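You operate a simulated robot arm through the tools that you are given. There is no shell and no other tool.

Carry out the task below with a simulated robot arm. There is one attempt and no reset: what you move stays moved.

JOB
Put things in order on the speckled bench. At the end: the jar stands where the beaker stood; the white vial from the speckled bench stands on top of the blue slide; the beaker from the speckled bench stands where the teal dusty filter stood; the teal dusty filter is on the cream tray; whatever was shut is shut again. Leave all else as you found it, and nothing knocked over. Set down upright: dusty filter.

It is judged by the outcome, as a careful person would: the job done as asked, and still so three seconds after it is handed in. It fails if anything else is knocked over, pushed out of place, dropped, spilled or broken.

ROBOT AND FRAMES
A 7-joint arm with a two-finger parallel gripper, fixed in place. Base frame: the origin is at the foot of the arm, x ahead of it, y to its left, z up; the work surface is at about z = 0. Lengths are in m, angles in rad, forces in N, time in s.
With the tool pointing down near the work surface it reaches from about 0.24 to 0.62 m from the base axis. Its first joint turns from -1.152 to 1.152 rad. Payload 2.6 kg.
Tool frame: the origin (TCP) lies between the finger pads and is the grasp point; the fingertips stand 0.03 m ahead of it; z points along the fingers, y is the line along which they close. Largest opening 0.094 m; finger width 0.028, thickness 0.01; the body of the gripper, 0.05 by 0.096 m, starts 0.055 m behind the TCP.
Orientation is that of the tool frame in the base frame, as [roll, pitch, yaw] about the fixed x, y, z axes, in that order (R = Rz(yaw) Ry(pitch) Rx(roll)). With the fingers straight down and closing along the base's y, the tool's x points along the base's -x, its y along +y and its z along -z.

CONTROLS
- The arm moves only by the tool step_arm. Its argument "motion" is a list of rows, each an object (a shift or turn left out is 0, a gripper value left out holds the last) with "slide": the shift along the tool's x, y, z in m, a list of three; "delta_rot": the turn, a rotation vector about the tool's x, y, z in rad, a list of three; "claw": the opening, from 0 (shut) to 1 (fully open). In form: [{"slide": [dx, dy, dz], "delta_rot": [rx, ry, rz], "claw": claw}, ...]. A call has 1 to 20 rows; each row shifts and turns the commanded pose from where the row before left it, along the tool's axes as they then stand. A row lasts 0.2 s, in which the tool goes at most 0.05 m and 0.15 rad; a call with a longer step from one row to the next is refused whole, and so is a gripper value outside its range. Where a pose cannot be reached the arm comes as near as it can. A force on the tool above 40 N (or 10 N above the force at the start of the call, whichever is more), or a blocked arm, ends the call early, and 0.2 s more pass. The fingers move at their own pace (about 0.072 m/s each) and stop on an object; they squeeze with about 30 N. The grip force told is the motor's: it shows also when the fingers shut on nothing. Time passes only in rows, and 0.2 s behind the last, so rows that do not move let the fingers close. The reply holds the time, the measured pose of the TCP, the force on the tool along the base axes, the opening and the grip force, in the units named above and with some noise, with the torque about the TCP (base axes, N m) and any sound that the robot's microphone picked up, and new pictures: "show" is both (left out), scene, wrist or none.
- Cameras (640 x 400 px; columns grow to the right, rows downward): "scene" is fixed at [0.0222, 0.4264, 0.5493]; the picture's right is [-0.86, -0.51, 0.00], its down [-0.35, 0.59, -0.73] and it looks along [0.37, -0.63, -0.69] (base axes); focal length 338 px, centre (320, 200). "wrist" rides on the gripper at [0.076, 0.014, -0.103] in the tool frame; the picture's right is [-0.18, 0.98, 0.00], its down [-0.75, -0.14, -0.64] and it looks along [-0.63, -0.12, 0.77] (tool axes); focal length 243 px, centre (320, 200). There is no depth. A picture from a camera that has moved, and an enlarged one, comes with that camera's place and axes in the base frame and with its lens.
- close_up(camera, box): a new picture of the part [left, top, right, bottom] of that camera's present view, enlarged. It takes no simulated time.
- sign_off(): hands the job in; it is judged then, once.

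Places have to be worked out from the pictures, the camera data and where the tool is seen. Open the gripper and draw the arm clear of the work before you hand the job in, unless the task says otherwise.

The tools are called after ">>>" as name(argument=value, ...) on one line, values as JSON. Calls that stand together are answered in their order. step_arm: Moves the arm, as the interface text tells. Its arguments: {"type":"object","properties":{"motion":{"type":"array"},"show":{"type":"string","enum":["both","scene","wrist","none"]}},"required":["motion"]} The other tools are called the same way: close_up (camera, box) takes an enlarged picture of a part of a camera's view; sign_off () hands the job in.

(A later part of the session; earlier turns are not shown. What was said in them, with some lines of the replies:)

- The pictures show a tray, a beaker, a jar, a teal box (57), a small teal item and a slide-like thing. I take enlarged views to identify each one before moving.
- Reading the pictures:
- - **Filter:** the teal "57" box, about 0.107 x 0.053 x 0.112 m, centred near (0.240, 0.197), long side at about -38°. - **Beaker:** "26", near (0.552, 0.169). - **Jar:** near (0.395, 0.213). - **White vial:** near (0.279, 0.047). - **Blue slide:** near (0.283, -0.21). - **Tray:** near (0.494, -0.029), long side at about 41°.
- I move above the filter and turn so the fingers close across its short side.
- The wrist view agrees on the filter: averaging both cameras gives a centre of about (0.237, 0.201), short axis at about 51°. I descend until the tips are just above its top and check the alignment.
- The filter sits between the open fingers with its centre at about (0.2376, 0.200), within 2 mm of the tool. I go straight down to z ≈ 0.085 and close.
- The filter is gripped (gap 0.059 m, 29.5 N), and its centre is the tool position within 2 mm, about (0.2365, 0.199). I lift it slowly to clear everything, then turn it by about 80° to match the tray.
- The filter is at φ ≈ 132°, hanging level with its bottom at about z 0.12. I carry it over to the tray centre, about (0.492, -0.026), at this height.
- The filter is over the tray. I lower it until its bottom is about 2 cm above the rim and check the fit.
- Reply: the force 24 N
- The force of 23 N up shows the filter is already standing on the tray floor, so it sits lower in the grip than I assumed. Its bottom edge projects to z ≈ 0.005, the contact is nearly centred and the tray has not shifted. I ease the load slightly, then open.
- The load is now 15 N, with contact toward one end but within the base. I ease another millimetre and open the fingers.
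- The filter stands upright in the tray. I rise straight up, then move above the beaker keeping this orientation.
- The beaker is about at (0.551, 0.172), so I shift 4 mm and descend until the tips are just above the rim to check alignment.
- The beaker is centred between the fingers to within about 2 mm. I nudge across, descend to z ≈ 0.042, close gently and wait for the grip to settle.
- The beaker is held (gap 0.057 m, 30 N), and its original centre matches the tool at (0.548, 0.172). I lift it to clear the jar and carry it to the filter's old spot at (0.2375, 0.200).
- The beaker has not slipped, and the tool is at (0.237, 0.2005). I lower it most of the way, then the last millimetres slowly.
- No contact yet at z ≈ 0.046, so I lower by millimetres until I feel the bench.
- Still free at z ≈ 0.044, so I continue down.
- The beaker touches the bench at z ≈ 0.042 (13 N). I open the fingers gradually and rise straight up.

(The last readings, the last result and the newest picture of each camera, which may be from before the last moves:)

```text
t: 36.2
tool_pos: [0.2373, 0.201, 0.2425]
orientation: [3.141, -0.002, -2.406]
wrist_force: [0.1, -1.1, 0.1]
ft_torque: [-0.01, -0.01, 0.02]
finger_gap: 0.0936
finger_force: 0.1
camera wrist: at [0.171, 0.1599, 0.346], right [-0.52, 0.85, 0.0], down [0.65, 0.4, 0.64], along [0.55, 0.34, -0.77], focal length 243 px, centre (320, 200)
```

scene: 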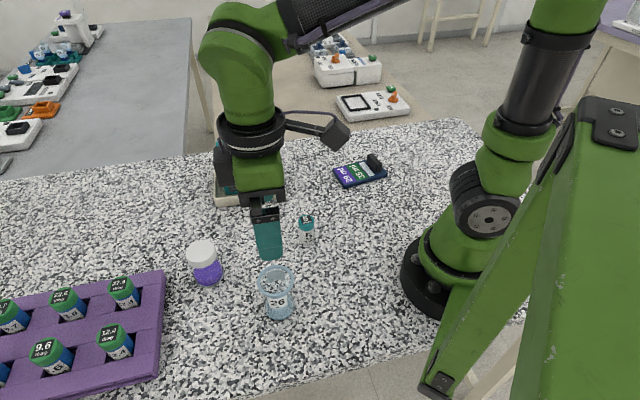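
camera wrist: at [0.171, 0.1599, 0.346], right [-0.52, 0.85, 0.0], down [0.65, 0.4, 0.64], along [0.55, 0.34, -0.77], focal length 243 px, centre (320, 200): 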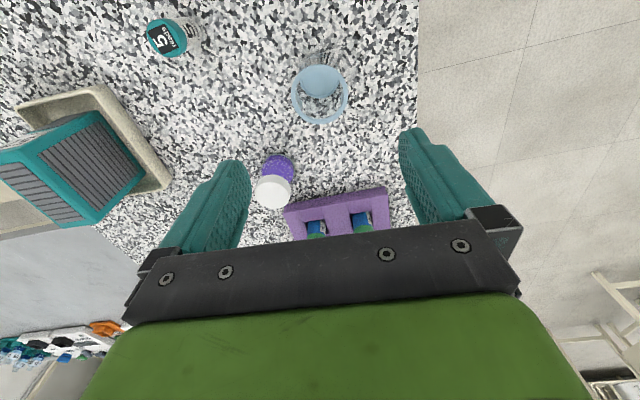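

The beaker stands where the filter was. Next is the jar, about at (0.391, 0.214), so I move above it.

>>> step_arm(motion=[{"slide": [-0.0245, -0.0187, 0]}, {"slide": [-0.0245, -0.0187, 0]}, {"slide": [-0.0245, -0.0187, 0]}, {"slide": [-0.0245, -0.0187, 0]}, {"slide": [-0.0245, -0.0187, 0]}, {"slide": [0, 0, 0.04]}, {"slide": [0, 0, 0.04]}, {"slide": [0, 0, 0.03]}, {}, {}])

>>> close_up(camera="wrist", box=[160, 40, 480, 240])

>>> close_up(camera="scene", box=[130, 190, 330, 340])

```text
t: 38.4
tool_pos: [0.3919, 0.2115, 0.136]
orientation: [3.141, 0.0, -2.406]
wrist_force: [-0.1, 0.6, -0.5]
ft_torque: [-0.03, -0.02, 0.02]
finger_gap: 0.0942
finger_force: 0.1
camera wrist: at [0.3258, 0.1719, 0.2377], right [-0.52, 0.85, 0.0], down [0.65, 0.4, 0.64], along [0.55, 0.34, -0.77], focal length 243 px, centre (320, 200)
```

scene: 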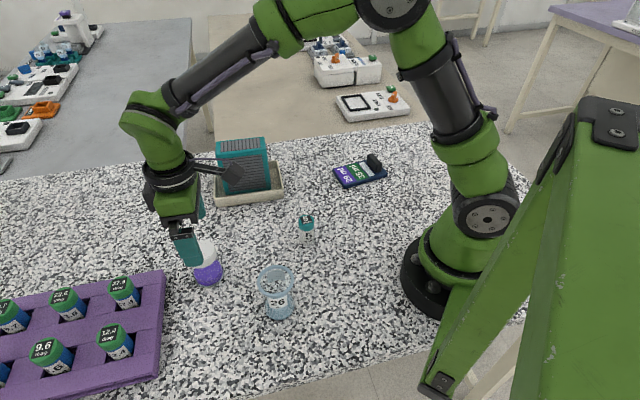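
wrist: 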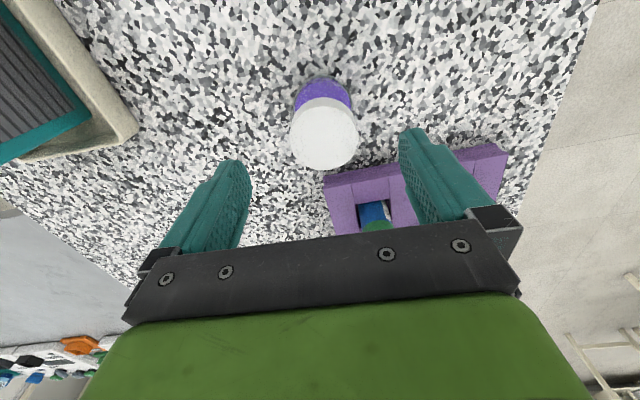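

```text
2.00 times, centred on (320, 140) of wrist
camera zoom: at [0.3258, 0.1719, 0.2377], right [-0.52, 0.85, 0.0], down [0.65, 0.4, 0.64], along [0.55, 0.34, -0.77], focal length 485 px, centre (320, 320)
```

zoom: 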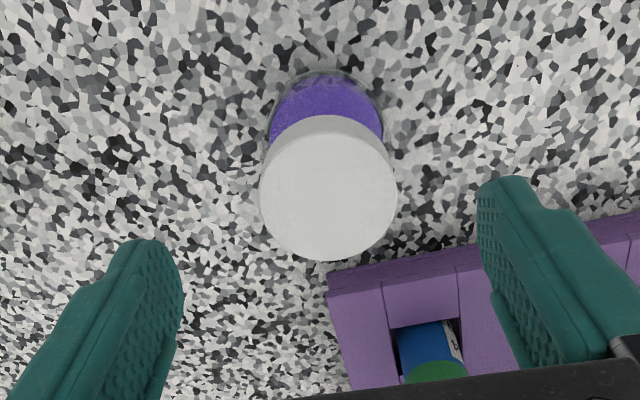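

```text
2.67 times, centred on (230, 265) of scene
camera zoom: at [0.0222, 0.4264, 0.5493], right [-0.86, -0.51, 0.0], down [-0.35, 0.59, -0.73], along [0.37, -0.63, -0.69], focal length 902 px, centre (560, 27)
```

zoom: 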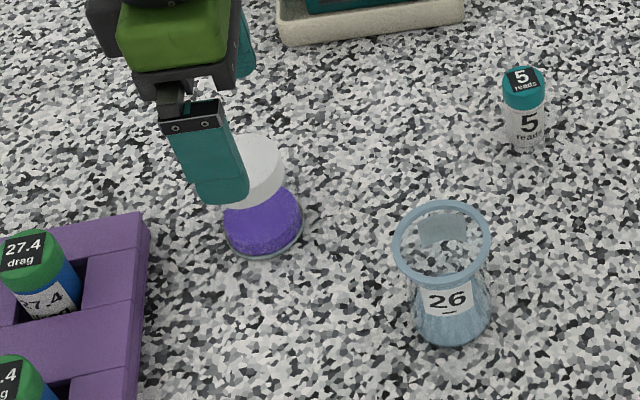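

The jar is centred at about (0.390, 0.214), 3 mm off along the closing axis. The rack edge is about 7 cm away, so the fingers have room. I descend beside the jar and check the height before closing.

>>> step_arm(motion=[{"slide": [0, 0.003, 0.01]}, {"slide": [0, 0, 0.025]}, {"slide": [0, 0, 0.025]}, {"slide": [0, 0, 0.025]}, {"slide": [0, 0, 0.01]}, {}, {}])

```text
t: 40.0
tool_pos: [0.3904, 0.2144, 0.0376]
orientation: [3.141, 0.0, -2.405]
wrist_force: [1.0, 0.3, 0.1]
ft_torque: [-0.01, -0.03, -0.02]
finger_gap: 0.0941
finger_force: 0.0
camera wrist: at [0.3239, 0.1742, 0.1412], right [-0.52, 0.85, 0.0], down [0.65, 0.4, 0.64], along [0.55, 0.34, -0.77], focal length 243 px, centre (320, 200)
```

scene: 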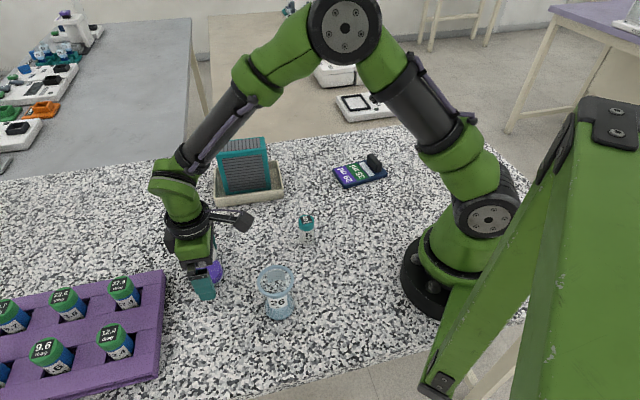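
wrist: 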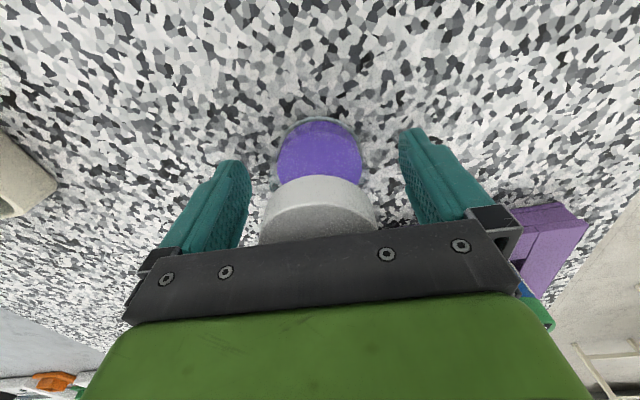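

The jar sits between the fingers, with the lid well above the tips. I go 3 mm lower and close on the glass body, waiting for the grip to settle.

>>> step_arm(motion=[{"slide": [0, 0, 0.003]}, {}, {"claw": 0.8}, {"claw": 0.7}, {"claw": 0.6}, {"claw": 0.5}, {"claw": 0.42}, {"claw": 0.42}, {"claw": 0.42}, {"claw": 0.42}])

```text
t: 42.2
tool_pos: [0.3899, 0.2148, 0.0358]
orientation: [-3.141, -0.001, -2.405]
wrist_force: [1.1, 0.0, -0.3]
ft_torque: [0.01, 0.02, -0.02]
finger_gap: 0.0591
finger_force: 29.8
camera wrist: at [0.324, 0.1745, 0.1385], right [-0.52, 0.85, 0.0], down [0.65, 0.4, 0.64], along [0.55, 0.34, -0.77], focal length 243 px, centre (320, 200)
```

scene: 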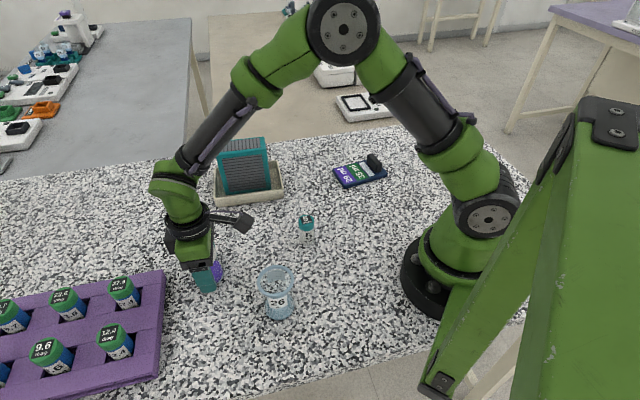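
wrist: 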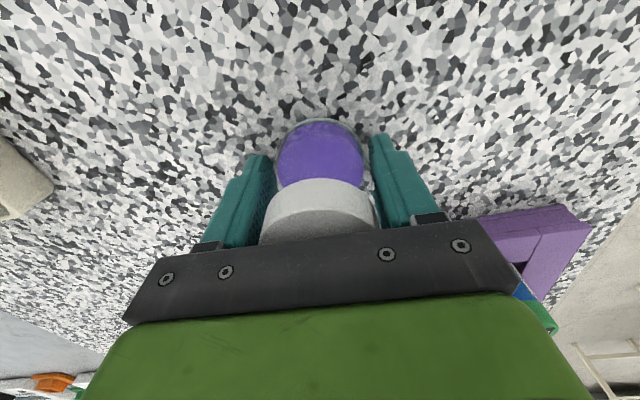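

The jar is gripped (gap 0.059 m, stable) with its centre at the tool. I lift it and carry it to the beaker's old spot at (0.548, 0.172).

>>> step_arm(motion=[{"slide": [0, 0, -0.01]}, {"slide": [0, 0, -0.02]}, {"slide": [0, 0, -0.025]}, {"slide": [0, 0, -0.025]}, {"slide": [0, 0, -0.02]}, {}])

>>> step_arm(motion=[{"slide": [-0.0055, -0.0086, 0]}, {"slide": [-0.011, -0.01724, 0]}, {"slide": [-0.011, -0.01724, 0]}, {"slide": [-0.011, -0.01724, 0]}, {"slide": [-0.011, -0.01724, 0]}, {"slide": [-0.011, -0.01724, 0]}, {"slide": [-0.011, -0.01724, 0]}, {"slide": [-0.011, -0.01724, 0]}, {"slide": [-0.0055, -0.0086, 0]}, {}, {}])

```text
t: 43.6
tool_pos: [0.3906, 0.214, 0.1361]
orientation: [-3.139, 0.001, -2.405]
wrist_force: [0.2, 0.1, -1.0]
ft_torque: [-0.03, -0.05, 0.0]
finger_gap: 0.0592
finger_force: 29.6
camera wrist: at [0.3238, 0.1737, 0.2383], right [-0.52, 0.85, 0.0], down [0.65, 0.4, 0.64], along [0.55, 0.34, -0.77], focal length 243 px, centre (320, 200)
```

scene: 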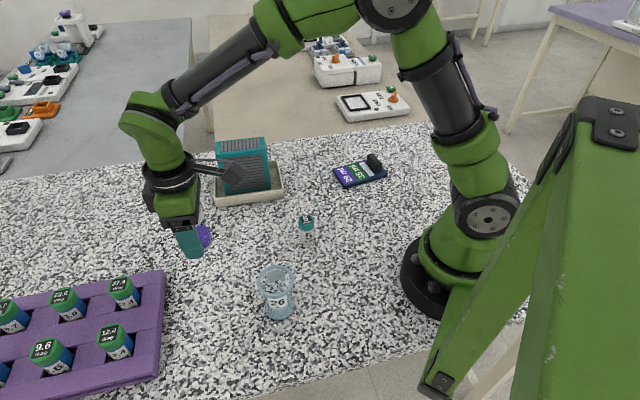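
wrist: 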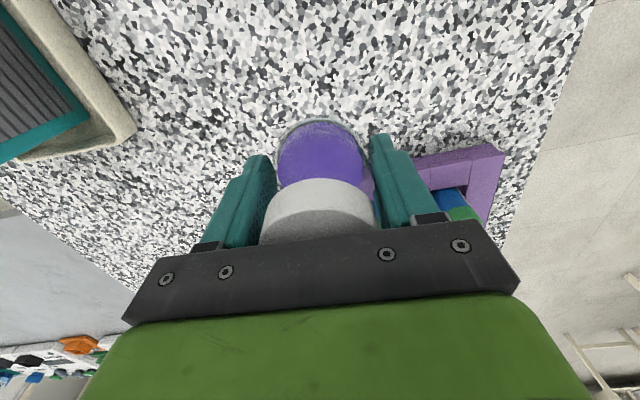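

```text
t: 46.0
tool_pos: [0.5478, 0.1728, 0.1352]
orientation: [-3.142, 0.0, -2.404]
wrist_force: [0.1, -0.2, -1.3]
ft_torque: [-0.01, -0.01, -0.01]
finger_gap: 0.0589
finger_force: 30.2
camera wrist: at [0.4816, 0.1318, 0.2377], right [-0.52, 0.85, 0.0], down [0.65, 0.4, 0.64], along [0.55, 0.34, -0.77], focal length 243 px, centre (320, 200)
```

scene: 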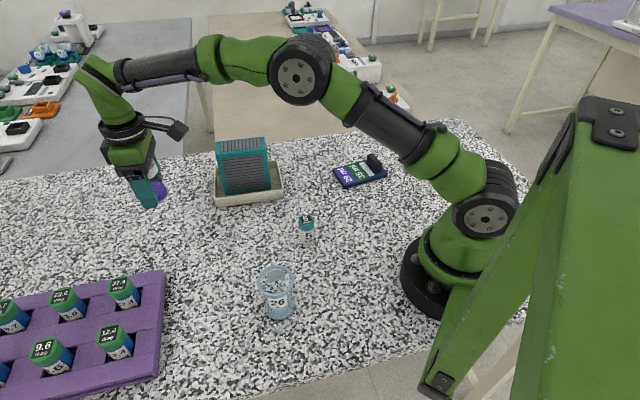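
wrist: 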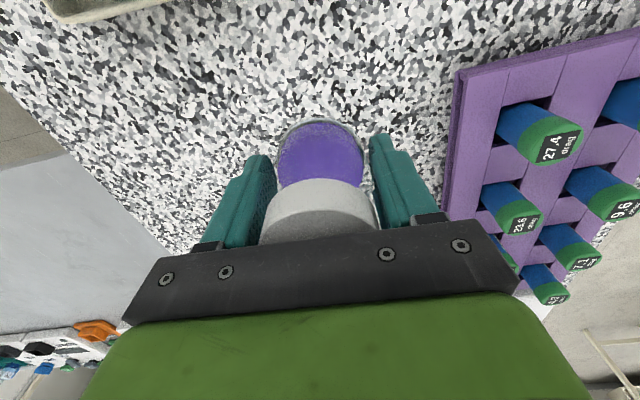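

The jar is above the target at (0.548, 0.172). I lower it most of the way.

>>> step_arm(motion=[{"slide": [0, 0, 0.02]}, {"slide": [0, 0, 0.03]}, {"slide": [0, 0, 0.025]}, {"slide": [0, 0, 0.015]}, {"slide": [0, 0, 0.005]}, {"slide": [0, 0, 0.002]}, {}, {}], show="none")

>>> step_arm(motion=[{"slide": [0, 0, 0.001]}, {"slide": [0, 0, 0.001]}, {}], show="none")

```text
t: 47.8
tool_pos: [0.5466, 0.1736, 0.0395]
orientation: [3.141, -0.001, -2.404]
wrist_force: [-0.3, 0.2, -1.0]
ft_torque: [0.03, -0.02, 0.01]
finger_gap: 0.0588
finger_force: 29.9
```

```text
t: 48.6
tool_pos: [0.548, 0.173, 0.0363]
orientation: [-3.141, 0.001, -2.404]
wrist_force: [0.4, 0.6, -0.4]
ft_torque: [0.0, -0.05, -0.02]
finger_gap: 0.0591
finger_force: 29.4
```

The jar is nearly down, so I take the last millimetre.

>>> step_arm(motion=[{"slide": [0, 0, 0.001]}, {"slide": [0, 0, 0.0005]}, {}], show="none")

```text
t: 49.4
tool_pos: [0.5484, 0.1735, 0.035]
orientation: [3.141, 0.002, -2.405]
wrist_force: [-4.4, -1.6, 11.3]
ft_torque: [-0.12, 0.22, 0.03]
finger_gap: 0.0587
finger_force: 29.9
```

The jar is on the bench (11 N). I open gradually and rise straight up.

>>> step_arm(motion=[{"slide": [0, 0, -0.0005]}, {"claw": 0.66}, {"claw": 0.75}, {"claw": 0.85}, {"claw": 1.0}, {}, {}])

>>> step_arm(motion=[{"slide": [0, 0, -0.02]}, {"slide": [0, 0, -0.03]}, {"slide": [0, 0, -0.04]}, {"slide": [0, 0, -0.04]}, {"slide": [0, 0, -0.04]}, {"slide": [0, 0, -0.04]}, {}])

>>> close_up(camera="scene", box=[100, 130, 300, 255])

```text
t: 51.0
tool_pos: [0.5467, 0.1714, 0.0352]
orientation: [-3.141, -0.001, -2.404]
wrist_force: [0.4, 0.1, 0.4]
ft_torque: [0.0, -0.04, 0.0]
finger_gap: 0.094
finger_force: 0.0
camera wrist: at [0.4807, 0.1321, 0.1378], right [-0.52, 0.85, 0.0], down [0.65, 0.4, 0.64], along [0.55, 0.34, -0.77], focal length 243 px, centre (320, 200)
```

scene: 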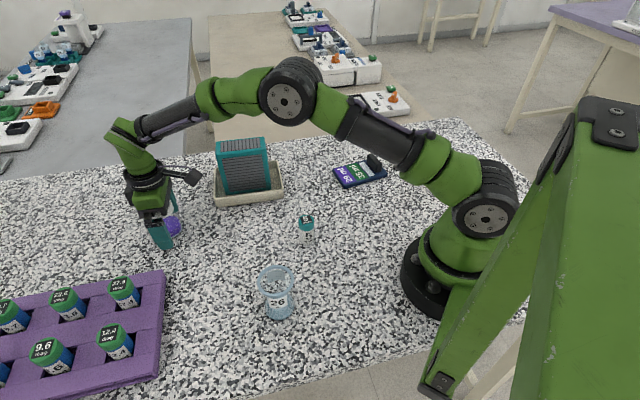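
wrist: 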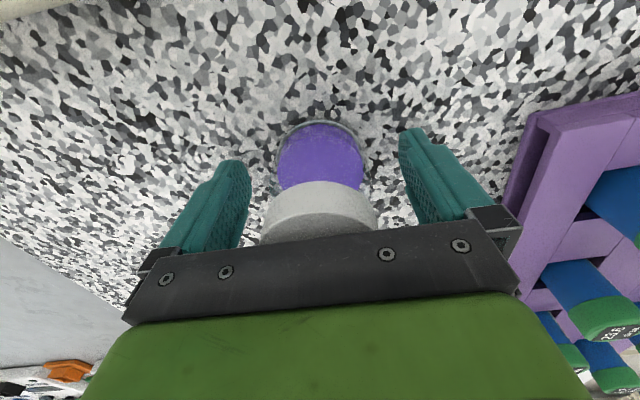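

```text
t: 52.6
tool_pos: [0.547, 0.1734, 0.2464]
orientation: [3.141, 0.0, -2.404]
wrist_force: [-0.6, 0.0, 0.8]
ft_torque: [0.0, -0.02, 0.01]
finger_gap: 0.094
finger_force: 0.0
camera wrist: at [0.4808, 0.133, 0.3484], right [-0.52, 0.85, 0.0], down [0.65, 0.4, 0.64], along [0.55, 0.34, -0.77], focal length 243 px, centre (320, 200)
```

scene: 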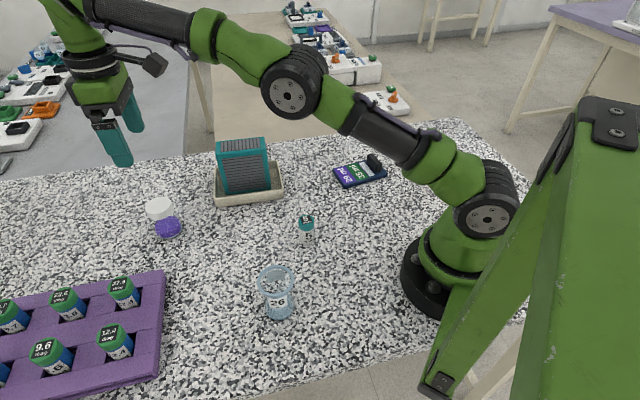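
wrist: 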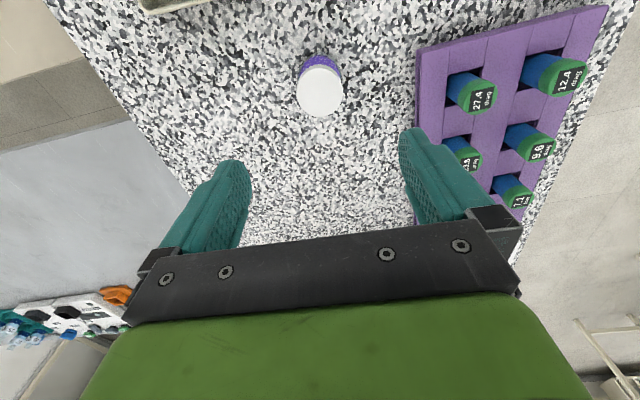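

```text
3.20 times, centred on (200, 192) of scene
camera zoom: at [0.0221, 0.4264, 0.5493], right [-0.86, -0.51, 0.0], down [-0.35, 0.59, -0.73], along [0.37, -0.63, -0.69], focal length 1083 px, centre (704, 224)
```

zoom: 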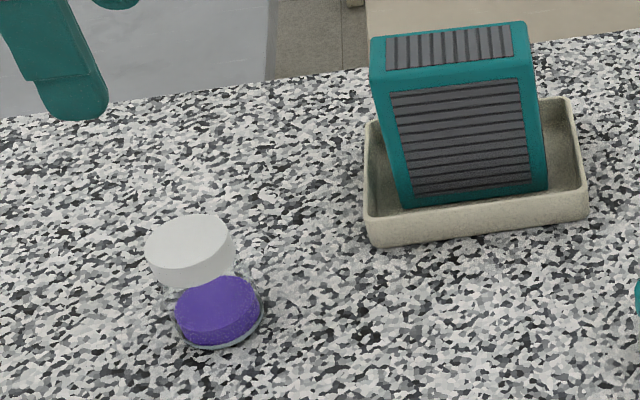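

The jar stands shut at the beaker's old place, within about 3 mm in the scene view. Next is the vial near (0.277, 0.050), so I move above it.

>>> step_arm(motion=[{"slide": [0.0354, 0.0111, 0]}, {"slide": [0.0354, 0.0111, 0]}, {"slide": [0.0354, 0.0111, 0]}, {"slide": [0.0354, 0.0111, 0]}, {"slide": [0.0354, 0.0111, 0]}, {"slide": [0.0354, 0.0111, 0]}, {"slide": [0.0354, 0.0111, 0]}, {"slide": [0.0354, 0.0111, 0]}, {"slide": [0, 0, 0.04]}, {"slide": [0, 0, 0.04]}, {"slide": [0, 0, 0.03]}, {}, {}])

>>> close_up(camera="wrist", box=[160, 40, 480, 240])

```text
t: 55.4
tool_pos: [0.2789, 0.0477, 0.1351]
orientation: [-3.14, 0.001, -2.405]
wrist_force: [0.5, -0.5, -0.5]
ft_torque: [0.0, 0.01, 0.0]
finger_gap: 0.0939
finger_force: 0.0
camera wrist: at [0.2119, 0.0066, 0.2383], right [-0.52, 0.85, 0.0], down [0.65, 0.4, 0.64], along [0.55, 0.34, -0.77], focal length 243 px, centre (320, 200)
```

scene: 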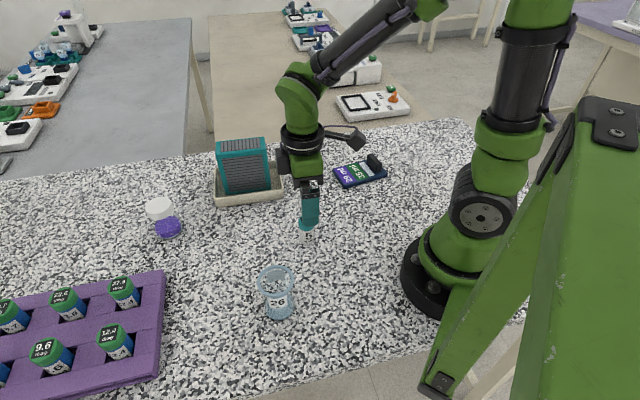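
wrist: 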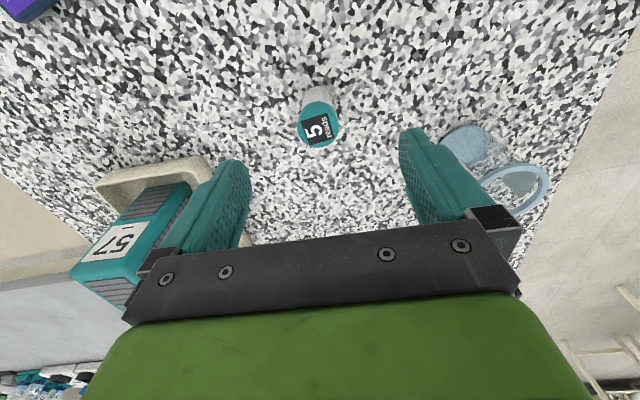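

```text
2.00 times, centred on (320, 140) of wrist
camera zoom: at [0.2119, 0.0066, 0.2383], right [-0.52, 0.85, 0.0], down [0.65, 0.4, 0.64], along [0.55, 0.34, -0.77], focal length 485 px, centre (320, 320)
```

zoom: 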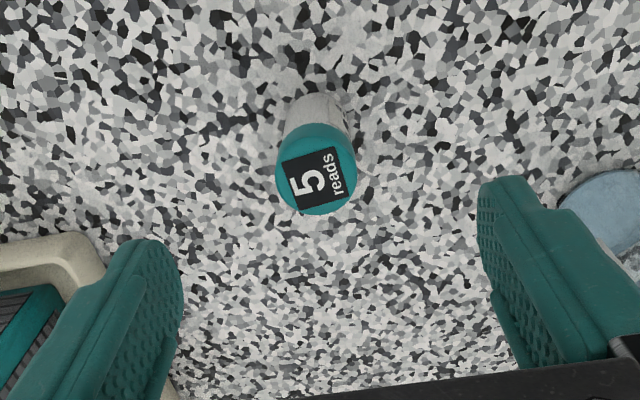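

The vial is about at (0.277, 0.044), with its cap top near z 0.068. I shift 4 mm, descend to z ≈ 0.045 and check.

>>> step_arm(motion=[{"slide": [0.004, -0.001, 0.01]}, {"slide": [0, 0, 0.025]}, {"slide": [0, 0, 0.025]}, {"slide": [0, 0, 0.02]}, {"slide": [0, 0, 0.009]}, {}, {}])

```text
t: 57.0
tool_pos: [0.2752, 0.0444, 0.0452]
orientation: [3.141, 0.001, -2.405]
wrist_force: [0.9, -0.2, 0.3]
ft_torque: [-0.03, 0.01, -0.03]
finger_gap: 0.0941
finger_force: 0.0
camera wrist: at [0.2091, 0.0042, 0.1491], right [-0.52, 0.85, 0.0], down [0.65, 0.4, 0.64], along [0.55, 0.34, -0.77], focal length 243 px, centre (320, 200)
```

scene: 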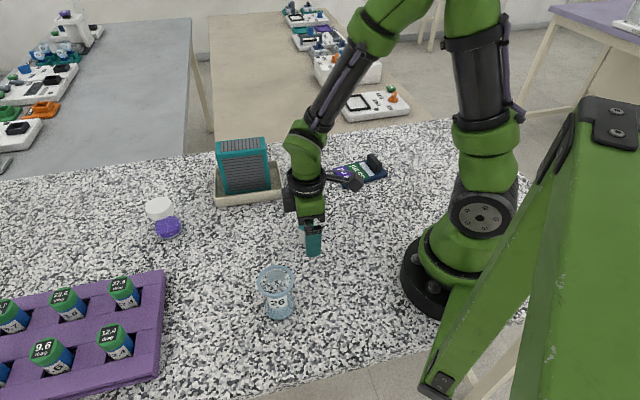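
wrist: 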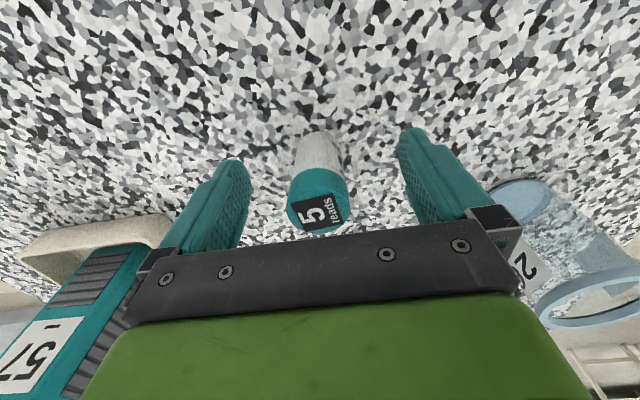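

The vial stands between the fingers, with its centre within 3 mm of the tool. I lower 4 mm more and close slowly so both fingers bear evenly.

>>> step_arm(motion=[{"slide": [-0.002, 0, 0.004]}, {"claw": 0.8}, {"claw": 0.65}, {"claw": 0.5}, {"claw": 0.4}, {"claw": 0.3}, {"claw": 0.2}, {"claw": 0.12}, {"claw": 0.12}, {"claw": 0.12}, {"claw": 0.12}])

```text
t: 59.4
tool_pos: [0.2775, 0.0457, 0.0429]
orientation: [3.141, -0.001, -2.405]
wrist_force: [-0.2, -0.2, 0.7]
ft_torque: [0.03, 0.0, -0.03]
finger_gap: 0.0306
finger_force: 30.1
camera wrist: at [0.2104, 0.0058, 0.1456], right [-0.52, 0.85, 0.0], down [0.65, 0.4, 0.64], along [0.55, 0.34, -0.77], focal length 243 px, centre (320, 200)
```

scene: 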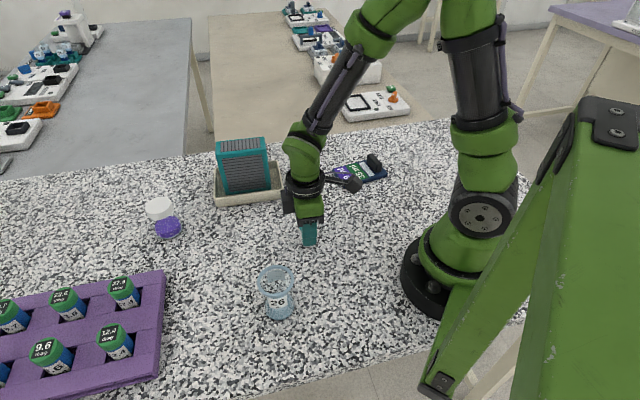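
wrist: 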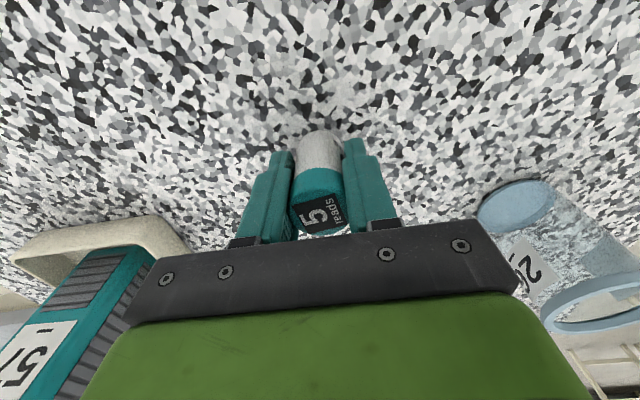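

The vial is gripped (gap 0.0306 m). I lift it and move over toward the slide at a safe height to get a close view of it.

>>> step_arm(motion=[{"slide": [0, 0, -0.01]}, {"slide": [0, 0, -0.025]}, {"slide": [0, 0, -0.03]}, {"slide": [0, 0, -0.03]}, {"slide": [0, 0, -0.025]}, {"slide": [0.0159, -0.0191, 0]}, {"slide": [0.0159, -0.0191, 0]}, {"slide": [0.0159, -0.0191, 0]}, {"slide": [0.0159, -0.0191, 0]}, {"slide": [0.0159, -0.0191, 0]}, {"slide": [0.0159, -0.0191, 0]}, {"slide": [0.0159, -0.0191, 0]}, {"slide": [0.0159, -0.0191, 0]}, {"slide": [0.0159, -0.0191, 0]}, {"slide": [0.0159, -0.0191, 0]}, {}, {}])

>>> close_up(camera="wrist", box=[160, 0, 480, 240])

>>> close_up(camera="scene", box=[280, 120, 440, 220])

```text
t: 63.0
tool_pos: [0.2872, -0.2011, 0.1622]
orientation: [3.141, 0.001, -2.404]
wrist_force: [-0.4, 0.1, -0.9]
ft_torque: [0.03, 0.02, -0.01]
finger_gap: 0.0303
finger_force: 30.3
camera wrist: at [0.2209, -0.2421, 0.265], right [-0.52, 0.85, 0.0], down [0.65, 0.4, 0.64], along [0.55, 0.34, -0.77], focal length 243 px, centre (320, 200)
```

scene: 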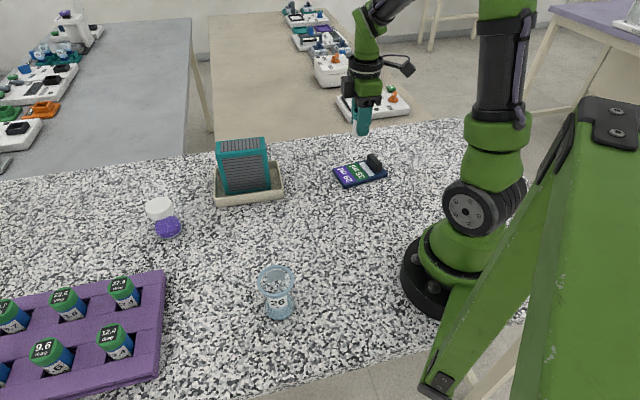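
wrist: 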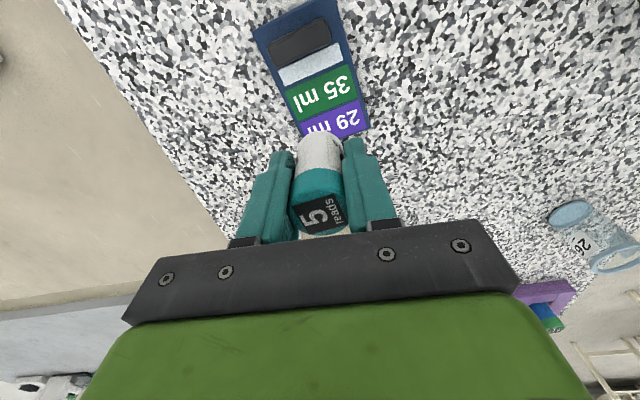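

```text
1.67 times, centred on (320, 120) of wrist
camera zoom: at [0.2209, -0.2421, 0.265], right [-0.52, 0.85, 0.0], down [0.65, 0.4, 0.64], along [0.55, 0.34, -0.77], focal length 404 px, centre (320, 333)
```

zoom: 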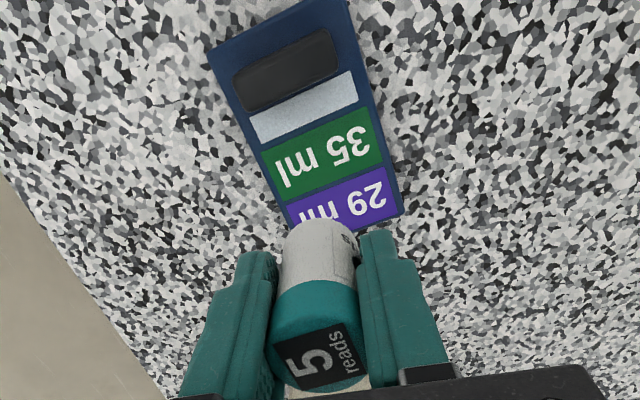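

```text
4.00 times, centred on (360, 170) of scene
camera zoom: at [0.0222, 0.4264, 0.5493], right [-0.86, -0.51, 0.0], down [-0.35, 0.59, -0.73], along [0.37, -0.63, -0.69], focal length 1354 px, centre (160, 320)
```

zoom: 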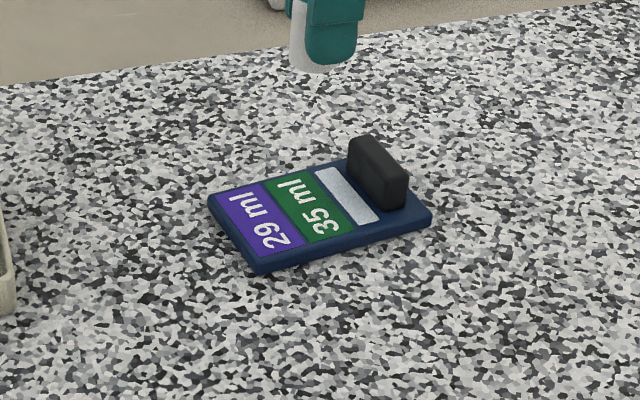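

The blue slide is clear: a flat plate with a dark tab at one end. The green panel centre is at about (0.2845, -0.2015) and about 4 cm from the tab. I lower the vial to just above it and take another look.

>>> step_arm(motion=[{"slide": [0.0015, 0.001, 0.02]}, {"slide": [0, 0, 0.025]}, {"slide": [0, 0, 0.025]}, {"slide": [0, 0, 0.02]}, {}, {}])

>>> close_up(camera="wrist", box=[160, 0, 480, 240])

>>> close_up(camera="scene", box=[280, 120, 440, 220])

```text
t: 64.4
tool_pos: [0.2843, -0.2035, 0.0723]
orientation: [-3.141, 0.001, -2.406]
wrist_force: [0.3, 0.4, -0.5]
ft_torque: [0.03, 0.01, -0.01]
finger_gap: 0.0302
finger_force: 30.2
camera wrist: at [0.2181, -0.2437, 0.1747], right [-0.52, 0.85, 0.0], down [0.65, 0.4, 0.64], along [0.55, 0.34, -0.77], focal length 243 px, centre (320, 200)
```

scene: 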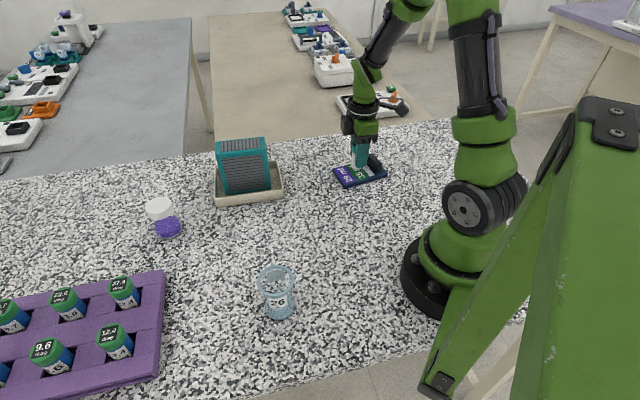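
wrist: 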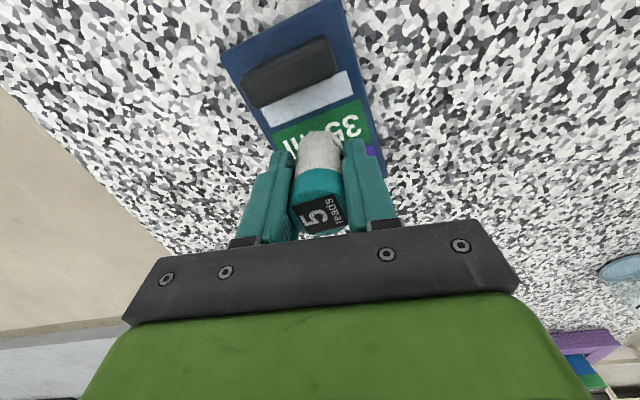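

```text
1.67 times, centred on (320, 120) of wrist
camera zoom: at [0.2181, -0.2437, 0.1747], right [-0.52, 0.85, 0.0], down [0.65, 0.4, 0.64], along [0.55, 0.34, -0.77], focal length 404 px, centre (320, 333)
```

zoom: 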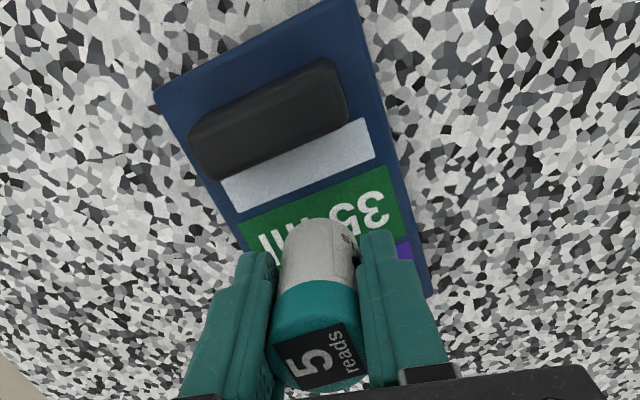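

```text
4.00 times, centred on (360, 170) of scene
camera zoom: at [0.0222, 0.4264, 0.5493], right [-0.86, -0.51, 0.0], down [-0.35, 0.59, -0.73], along [0.37, -0.63, -0.69], focal length 1354 px, centre (160, 320)
```

zoom: 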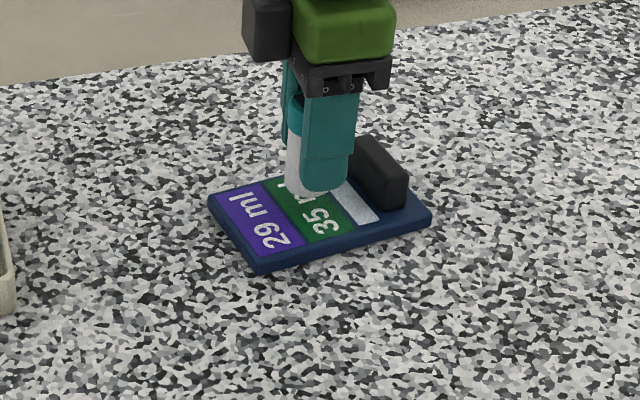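

The vial is over the green panel, clear of the tab, with its bottom about 2 cm above. I lower it gently, then in millimetre steps.

>>> step_arm(motion=[{"slide": [0, 0, 0.006]}, {"slide": [0, 0, 0.004]}, {"slide": [0, 0, 0.002]}, {}], show="none")

>>> step_arm(motion=[{"slide": [0, 0, 0.001]}, {"slide": [0, 0, 0.001]}, {}], show="none")

```text
t: 65.4
tool_pos: [0.2857, -0.2019, 0.0609]
orientation: [3.14, 0.001, -2.404]
wrist_force: [0.5, -0.7, -0.6]
ft_torque: [-0.01, 0.01, 0.01]
finger_gap: 0.0301
finger_force: 29.7
```

```text
t: 66.2
tool_pos: [0.2858, -0.2025, 0.0577]
orientation: [3.141, -0.001, -2.404]
wrist_force: [0.6, -0.4, -0.4]
ft_torque: [-0.01, 0.04, -0.01]
finger_gap: 0.03
finger_force: 30.1
```

No contact yet at z ≈ 0.058, so I continue.

>>> step_arm(motion=[{"slide": [0, 0, 0.001]}, {"slide": [0, 0, 0.0007]}, {}], show="none")

```text
t: 67.0
tool_pos: [0.2849, -0.2014, 0.0559]
orientation: [3.142, 0.0, -2.405]
wrist_force: [-0.1, -0.5, -0.7]
ft_torque: [0.0, -0.04, -0.02]
finger_gap: 0.0304
finger_force: 29.7
```

Still free at z ≈ 0.056, so another small step.

>>> step_arm(motion=[{"slide": [0, 0, 0.001]}, {"slide": [0, 0, 0.0007]}, {}], show="none")

```text
t: 67.8
tool_pos: [0.2864, -0.2031, 0.0546]
orientation: [3.141, 0.0, -2.405]
wrist_force: [0.4, 0.0, 0.1]
ft_torque: [-0.04, 0.0, 0.02]
finger_gap: 0.0304
finger_force: 29.9
```

Contact should be within a couple of millimetres, so I take another small step and look.

>>> step_arm(motion=[{"slide": [0, 0, 0.001]}, {}], show="none")

>>> close_up(camera="scene", box=[310, 135, 410, 198])

```text
t: 68.4
tool_pos: [0.2869, -0.2029, 0.054]
orientation: [-3.141, 0.0, -2.408]
wrist_force: [-3.5, 3.6, 17.1]
ft_torque: [0.21, 0.11, 0.04]
finger_gap: 0.0304
finger_force: 29.7
```

```text
6.35 times, centred on (360, 166) of scene
camera zoom: at [0.0221, 0.4265, 0.5493], right [-0.86, -0.51, 0.0], down [-0.35, 0.59, -0.73], along [0.37, -0.63, -0.69], focal length 2149 px, centre (66, 413)
```

zoom: 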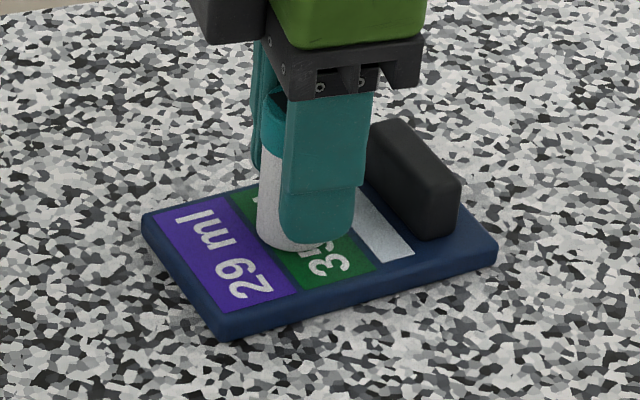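

The vial is standing on the slide (17 N). I ease the pressure slightly, open slowly and check before rising.

>>> step_arm(motion=[{"slide": [0, 0, -0.0008]}, {"claw": 0.36}, {"claw": 0.42}, {"claw": 0.5}, {"claw": 0.6}, {"claw": 0.7}, {}])

>>> close_up(camera="scene", box=[310, 135, 410, 198])

```text
t: 70.0
tool_pos: [0.2866, -0.2031, 0.0552]
orientation: [-3.141, -0.002, -2.405]
wrist_force: [-1.2, -0.3, -0.2]
ft_torque: [0.03, 0.0, -0.01]
finger_gap: 0.0658
finger_force: 0.1
camera wrist: at [0.2197, -0.2432, 0.1577], right [-0.52, 0.85, 0.0], down [0.65, 0.4, 0.64], along [0.55, 0.34, -0.77], focal length 243 px, centre (320, 200)
```

scene: 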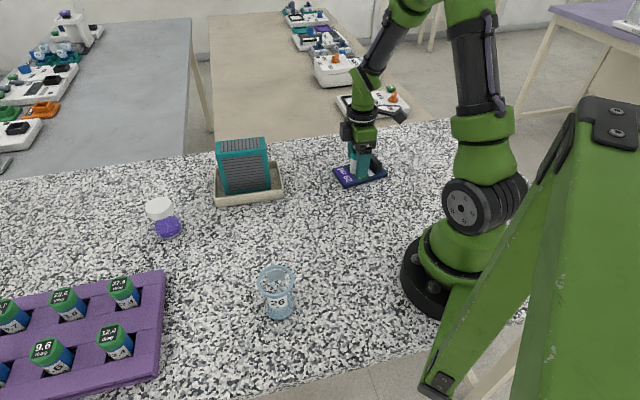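
wrist: 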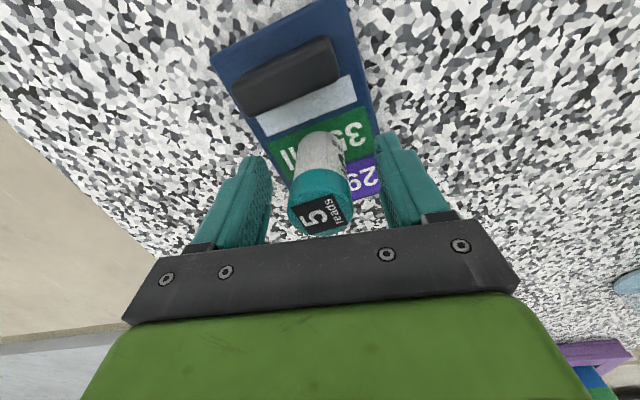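

```text
6.35 times, centred on (360, 166) of scene
camera zoom: at [0.0222, 0.4264, 0.5493], right [-0.86, -0.51, 0.0], down [-0.35, 0.59, -0.73], along [0.37, -0.63, -0.69], focal length 2149 px, centre (66, 413)
```

zoom: 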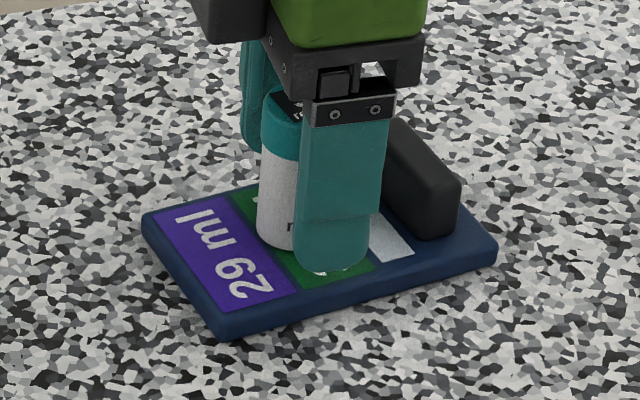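

The vial stands free and upright on the slide. I rise straight up, open fully and draw the arm clear.

>>> step_arm(motion=[{"slide": [0, 0, -0.01]}, {"slide": [0, 0, -0.02]}, {"slide": [0, 0, -0.03]}, {"slide": [0, 0, -0.04]}, {"slide": [0, 0, -0.04], "claw": 1.0}, {"slide": [0, 0, -0.04]}, {"slide": [0, 0, -0.04]}, {"slide": [-0.03, 0.03, 0]}, {"slide": [-0.03, 0.03, 0]}, {}, {}])

>>> close_up(camera="scene", box=[280, 120, 440, 220])

>>> close_up(camera="scene", box=[120, 120, 320, 330])

```text
t: 72.4
tool_pos: [0.2928, -0.1178, 0.273]
orientation: [-3.14, -0.001, -2.406]
wrist_force: [0.3, -0.1, 0.5]
ft_torque: [0.03, 0.02, -0.02]
finger_gap: 0.094
finger_force: 0.1
camera wrist: at [0.2257, -0.1579, 0.3761], right [-0.52, 0.85, 0.0], down [0.65, 0.4, 0.64], along [0.55, 0.34, -0.77], focal length 243 px, centre (320, 200)
```

scene: 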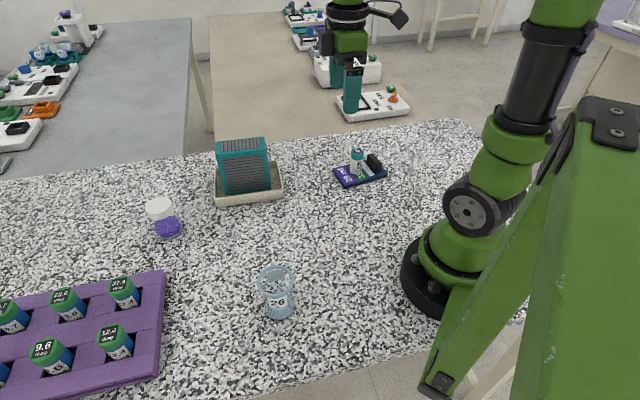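
wrist: 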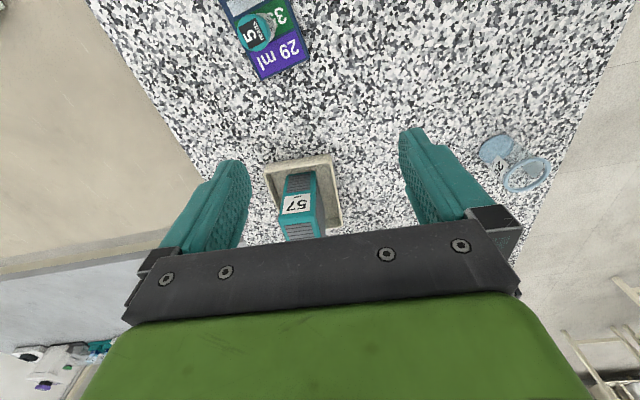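

```text
4.00 times, centred on (360, 170) of scene
camera zoom: at [0.0221, 0.4265, 0.5493], right [-0.86, -0.51, 0.0], down [-0.35, 0.59, -0.73], along [0.37, -0.63, -0.69], focal length 1354 px, centre (160, 320)
```

zoom: 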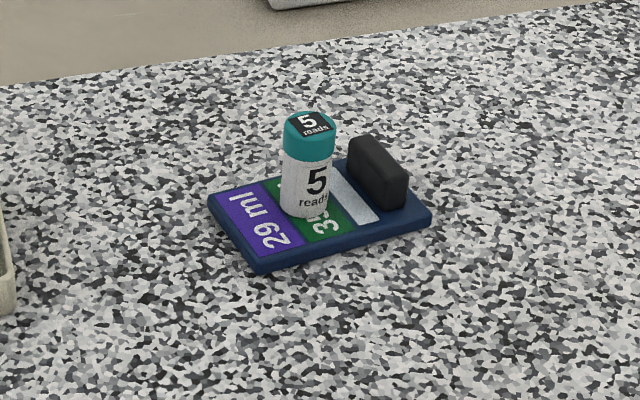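

```text
1.90 times, centred on (220, 225) of scene
camera zoom: at [0.0221, 0.4265, 0.5493], right [-0.86, -0.51, 0.0], down [-0.35, 0.59, -0.73], along [0.37, -0.63, -0.69], focal length 645 px, centre (510, 152)
```

zoom: 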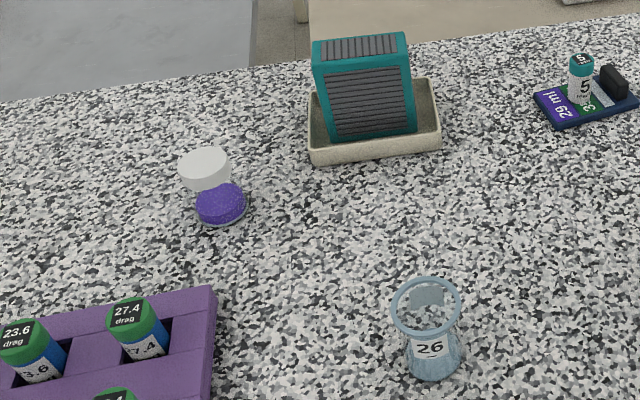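

The scene shows all four placements done and the rack untouched. I take one last close look at the filter in the tray from the wrist camera before handing in.

>>> close_up(camera="wrist", box=[230, 130, 390, 240])

>>> close_up(camera="scene", box=[190, 120, 310, 215])

```text
3.64 times, centred on (310, 185) of wrist
camera zoom: at [0.2257, -0.1579, 0.3761], right [-0.52, 0.85, 0.0], down [0.65, 0.4, 0.64], along [0.55, 0.34, -0.77], focal length 882 px, centre (356, 254)
```

zoom: 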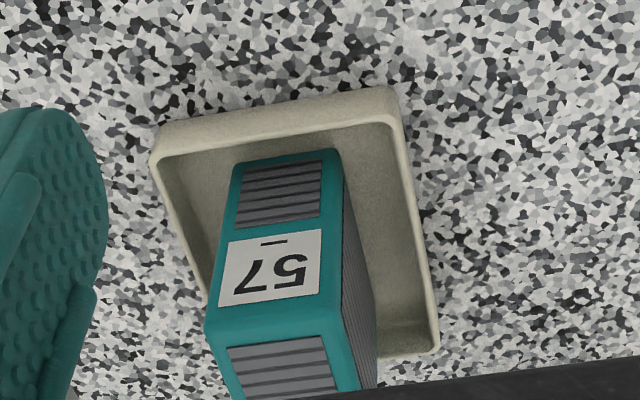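

```text
4.21 times, centred on (250, 168) of scene
camera zoom: at [0.0221, 0.4265, 0.5493], right [-0.86, -0.51, 0.0], down [-0.35, 0.59, -0.73], along [0.37, -0.63, -0.69], focal length 1425 px, centre (615, 337)
```

zoom: 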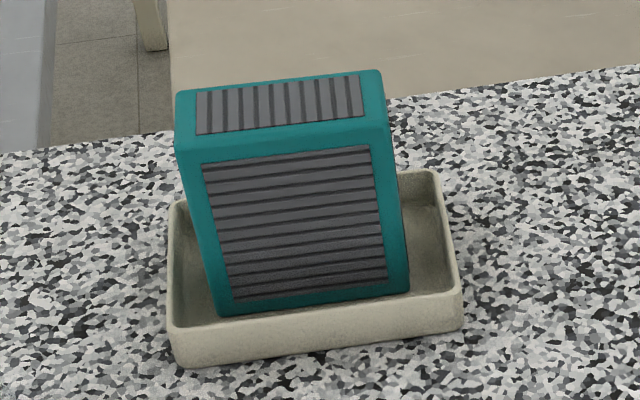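

The filter stands flat and upright inside the tray. The jar (lid on), beaker and vial are at their targets, and the slide, rack and tray have not moved. The gripper is open and clear, so I hand in the job.

>>> sign_off()

```text
The job is handed in.
```

I handed the job in with all four moves done. The final pictures show nothing knocked over and the rack, tray and slide where they started.

- **Jar:** it stands where the beaker stood, within about 3 mm, with its lid still on.
- **White vial:** the "5 reads" vial stands upright on the blue slide's green panel, clear of the dark tab.
- **Beaker:** it stands at the filter's old spot, about (0.238, 0.200).
- **Teal filter:** it stands upright on the floor of the cream tray. It slid a little in the grip when I first lifted it, because the fingers had not finished closing. It reached the tray lower than I expected and touched down with about 23 N before I eased off.

The jar lid was the only shut thing I handled, and I never opened it. I left the gripper open with the arm above the bench.
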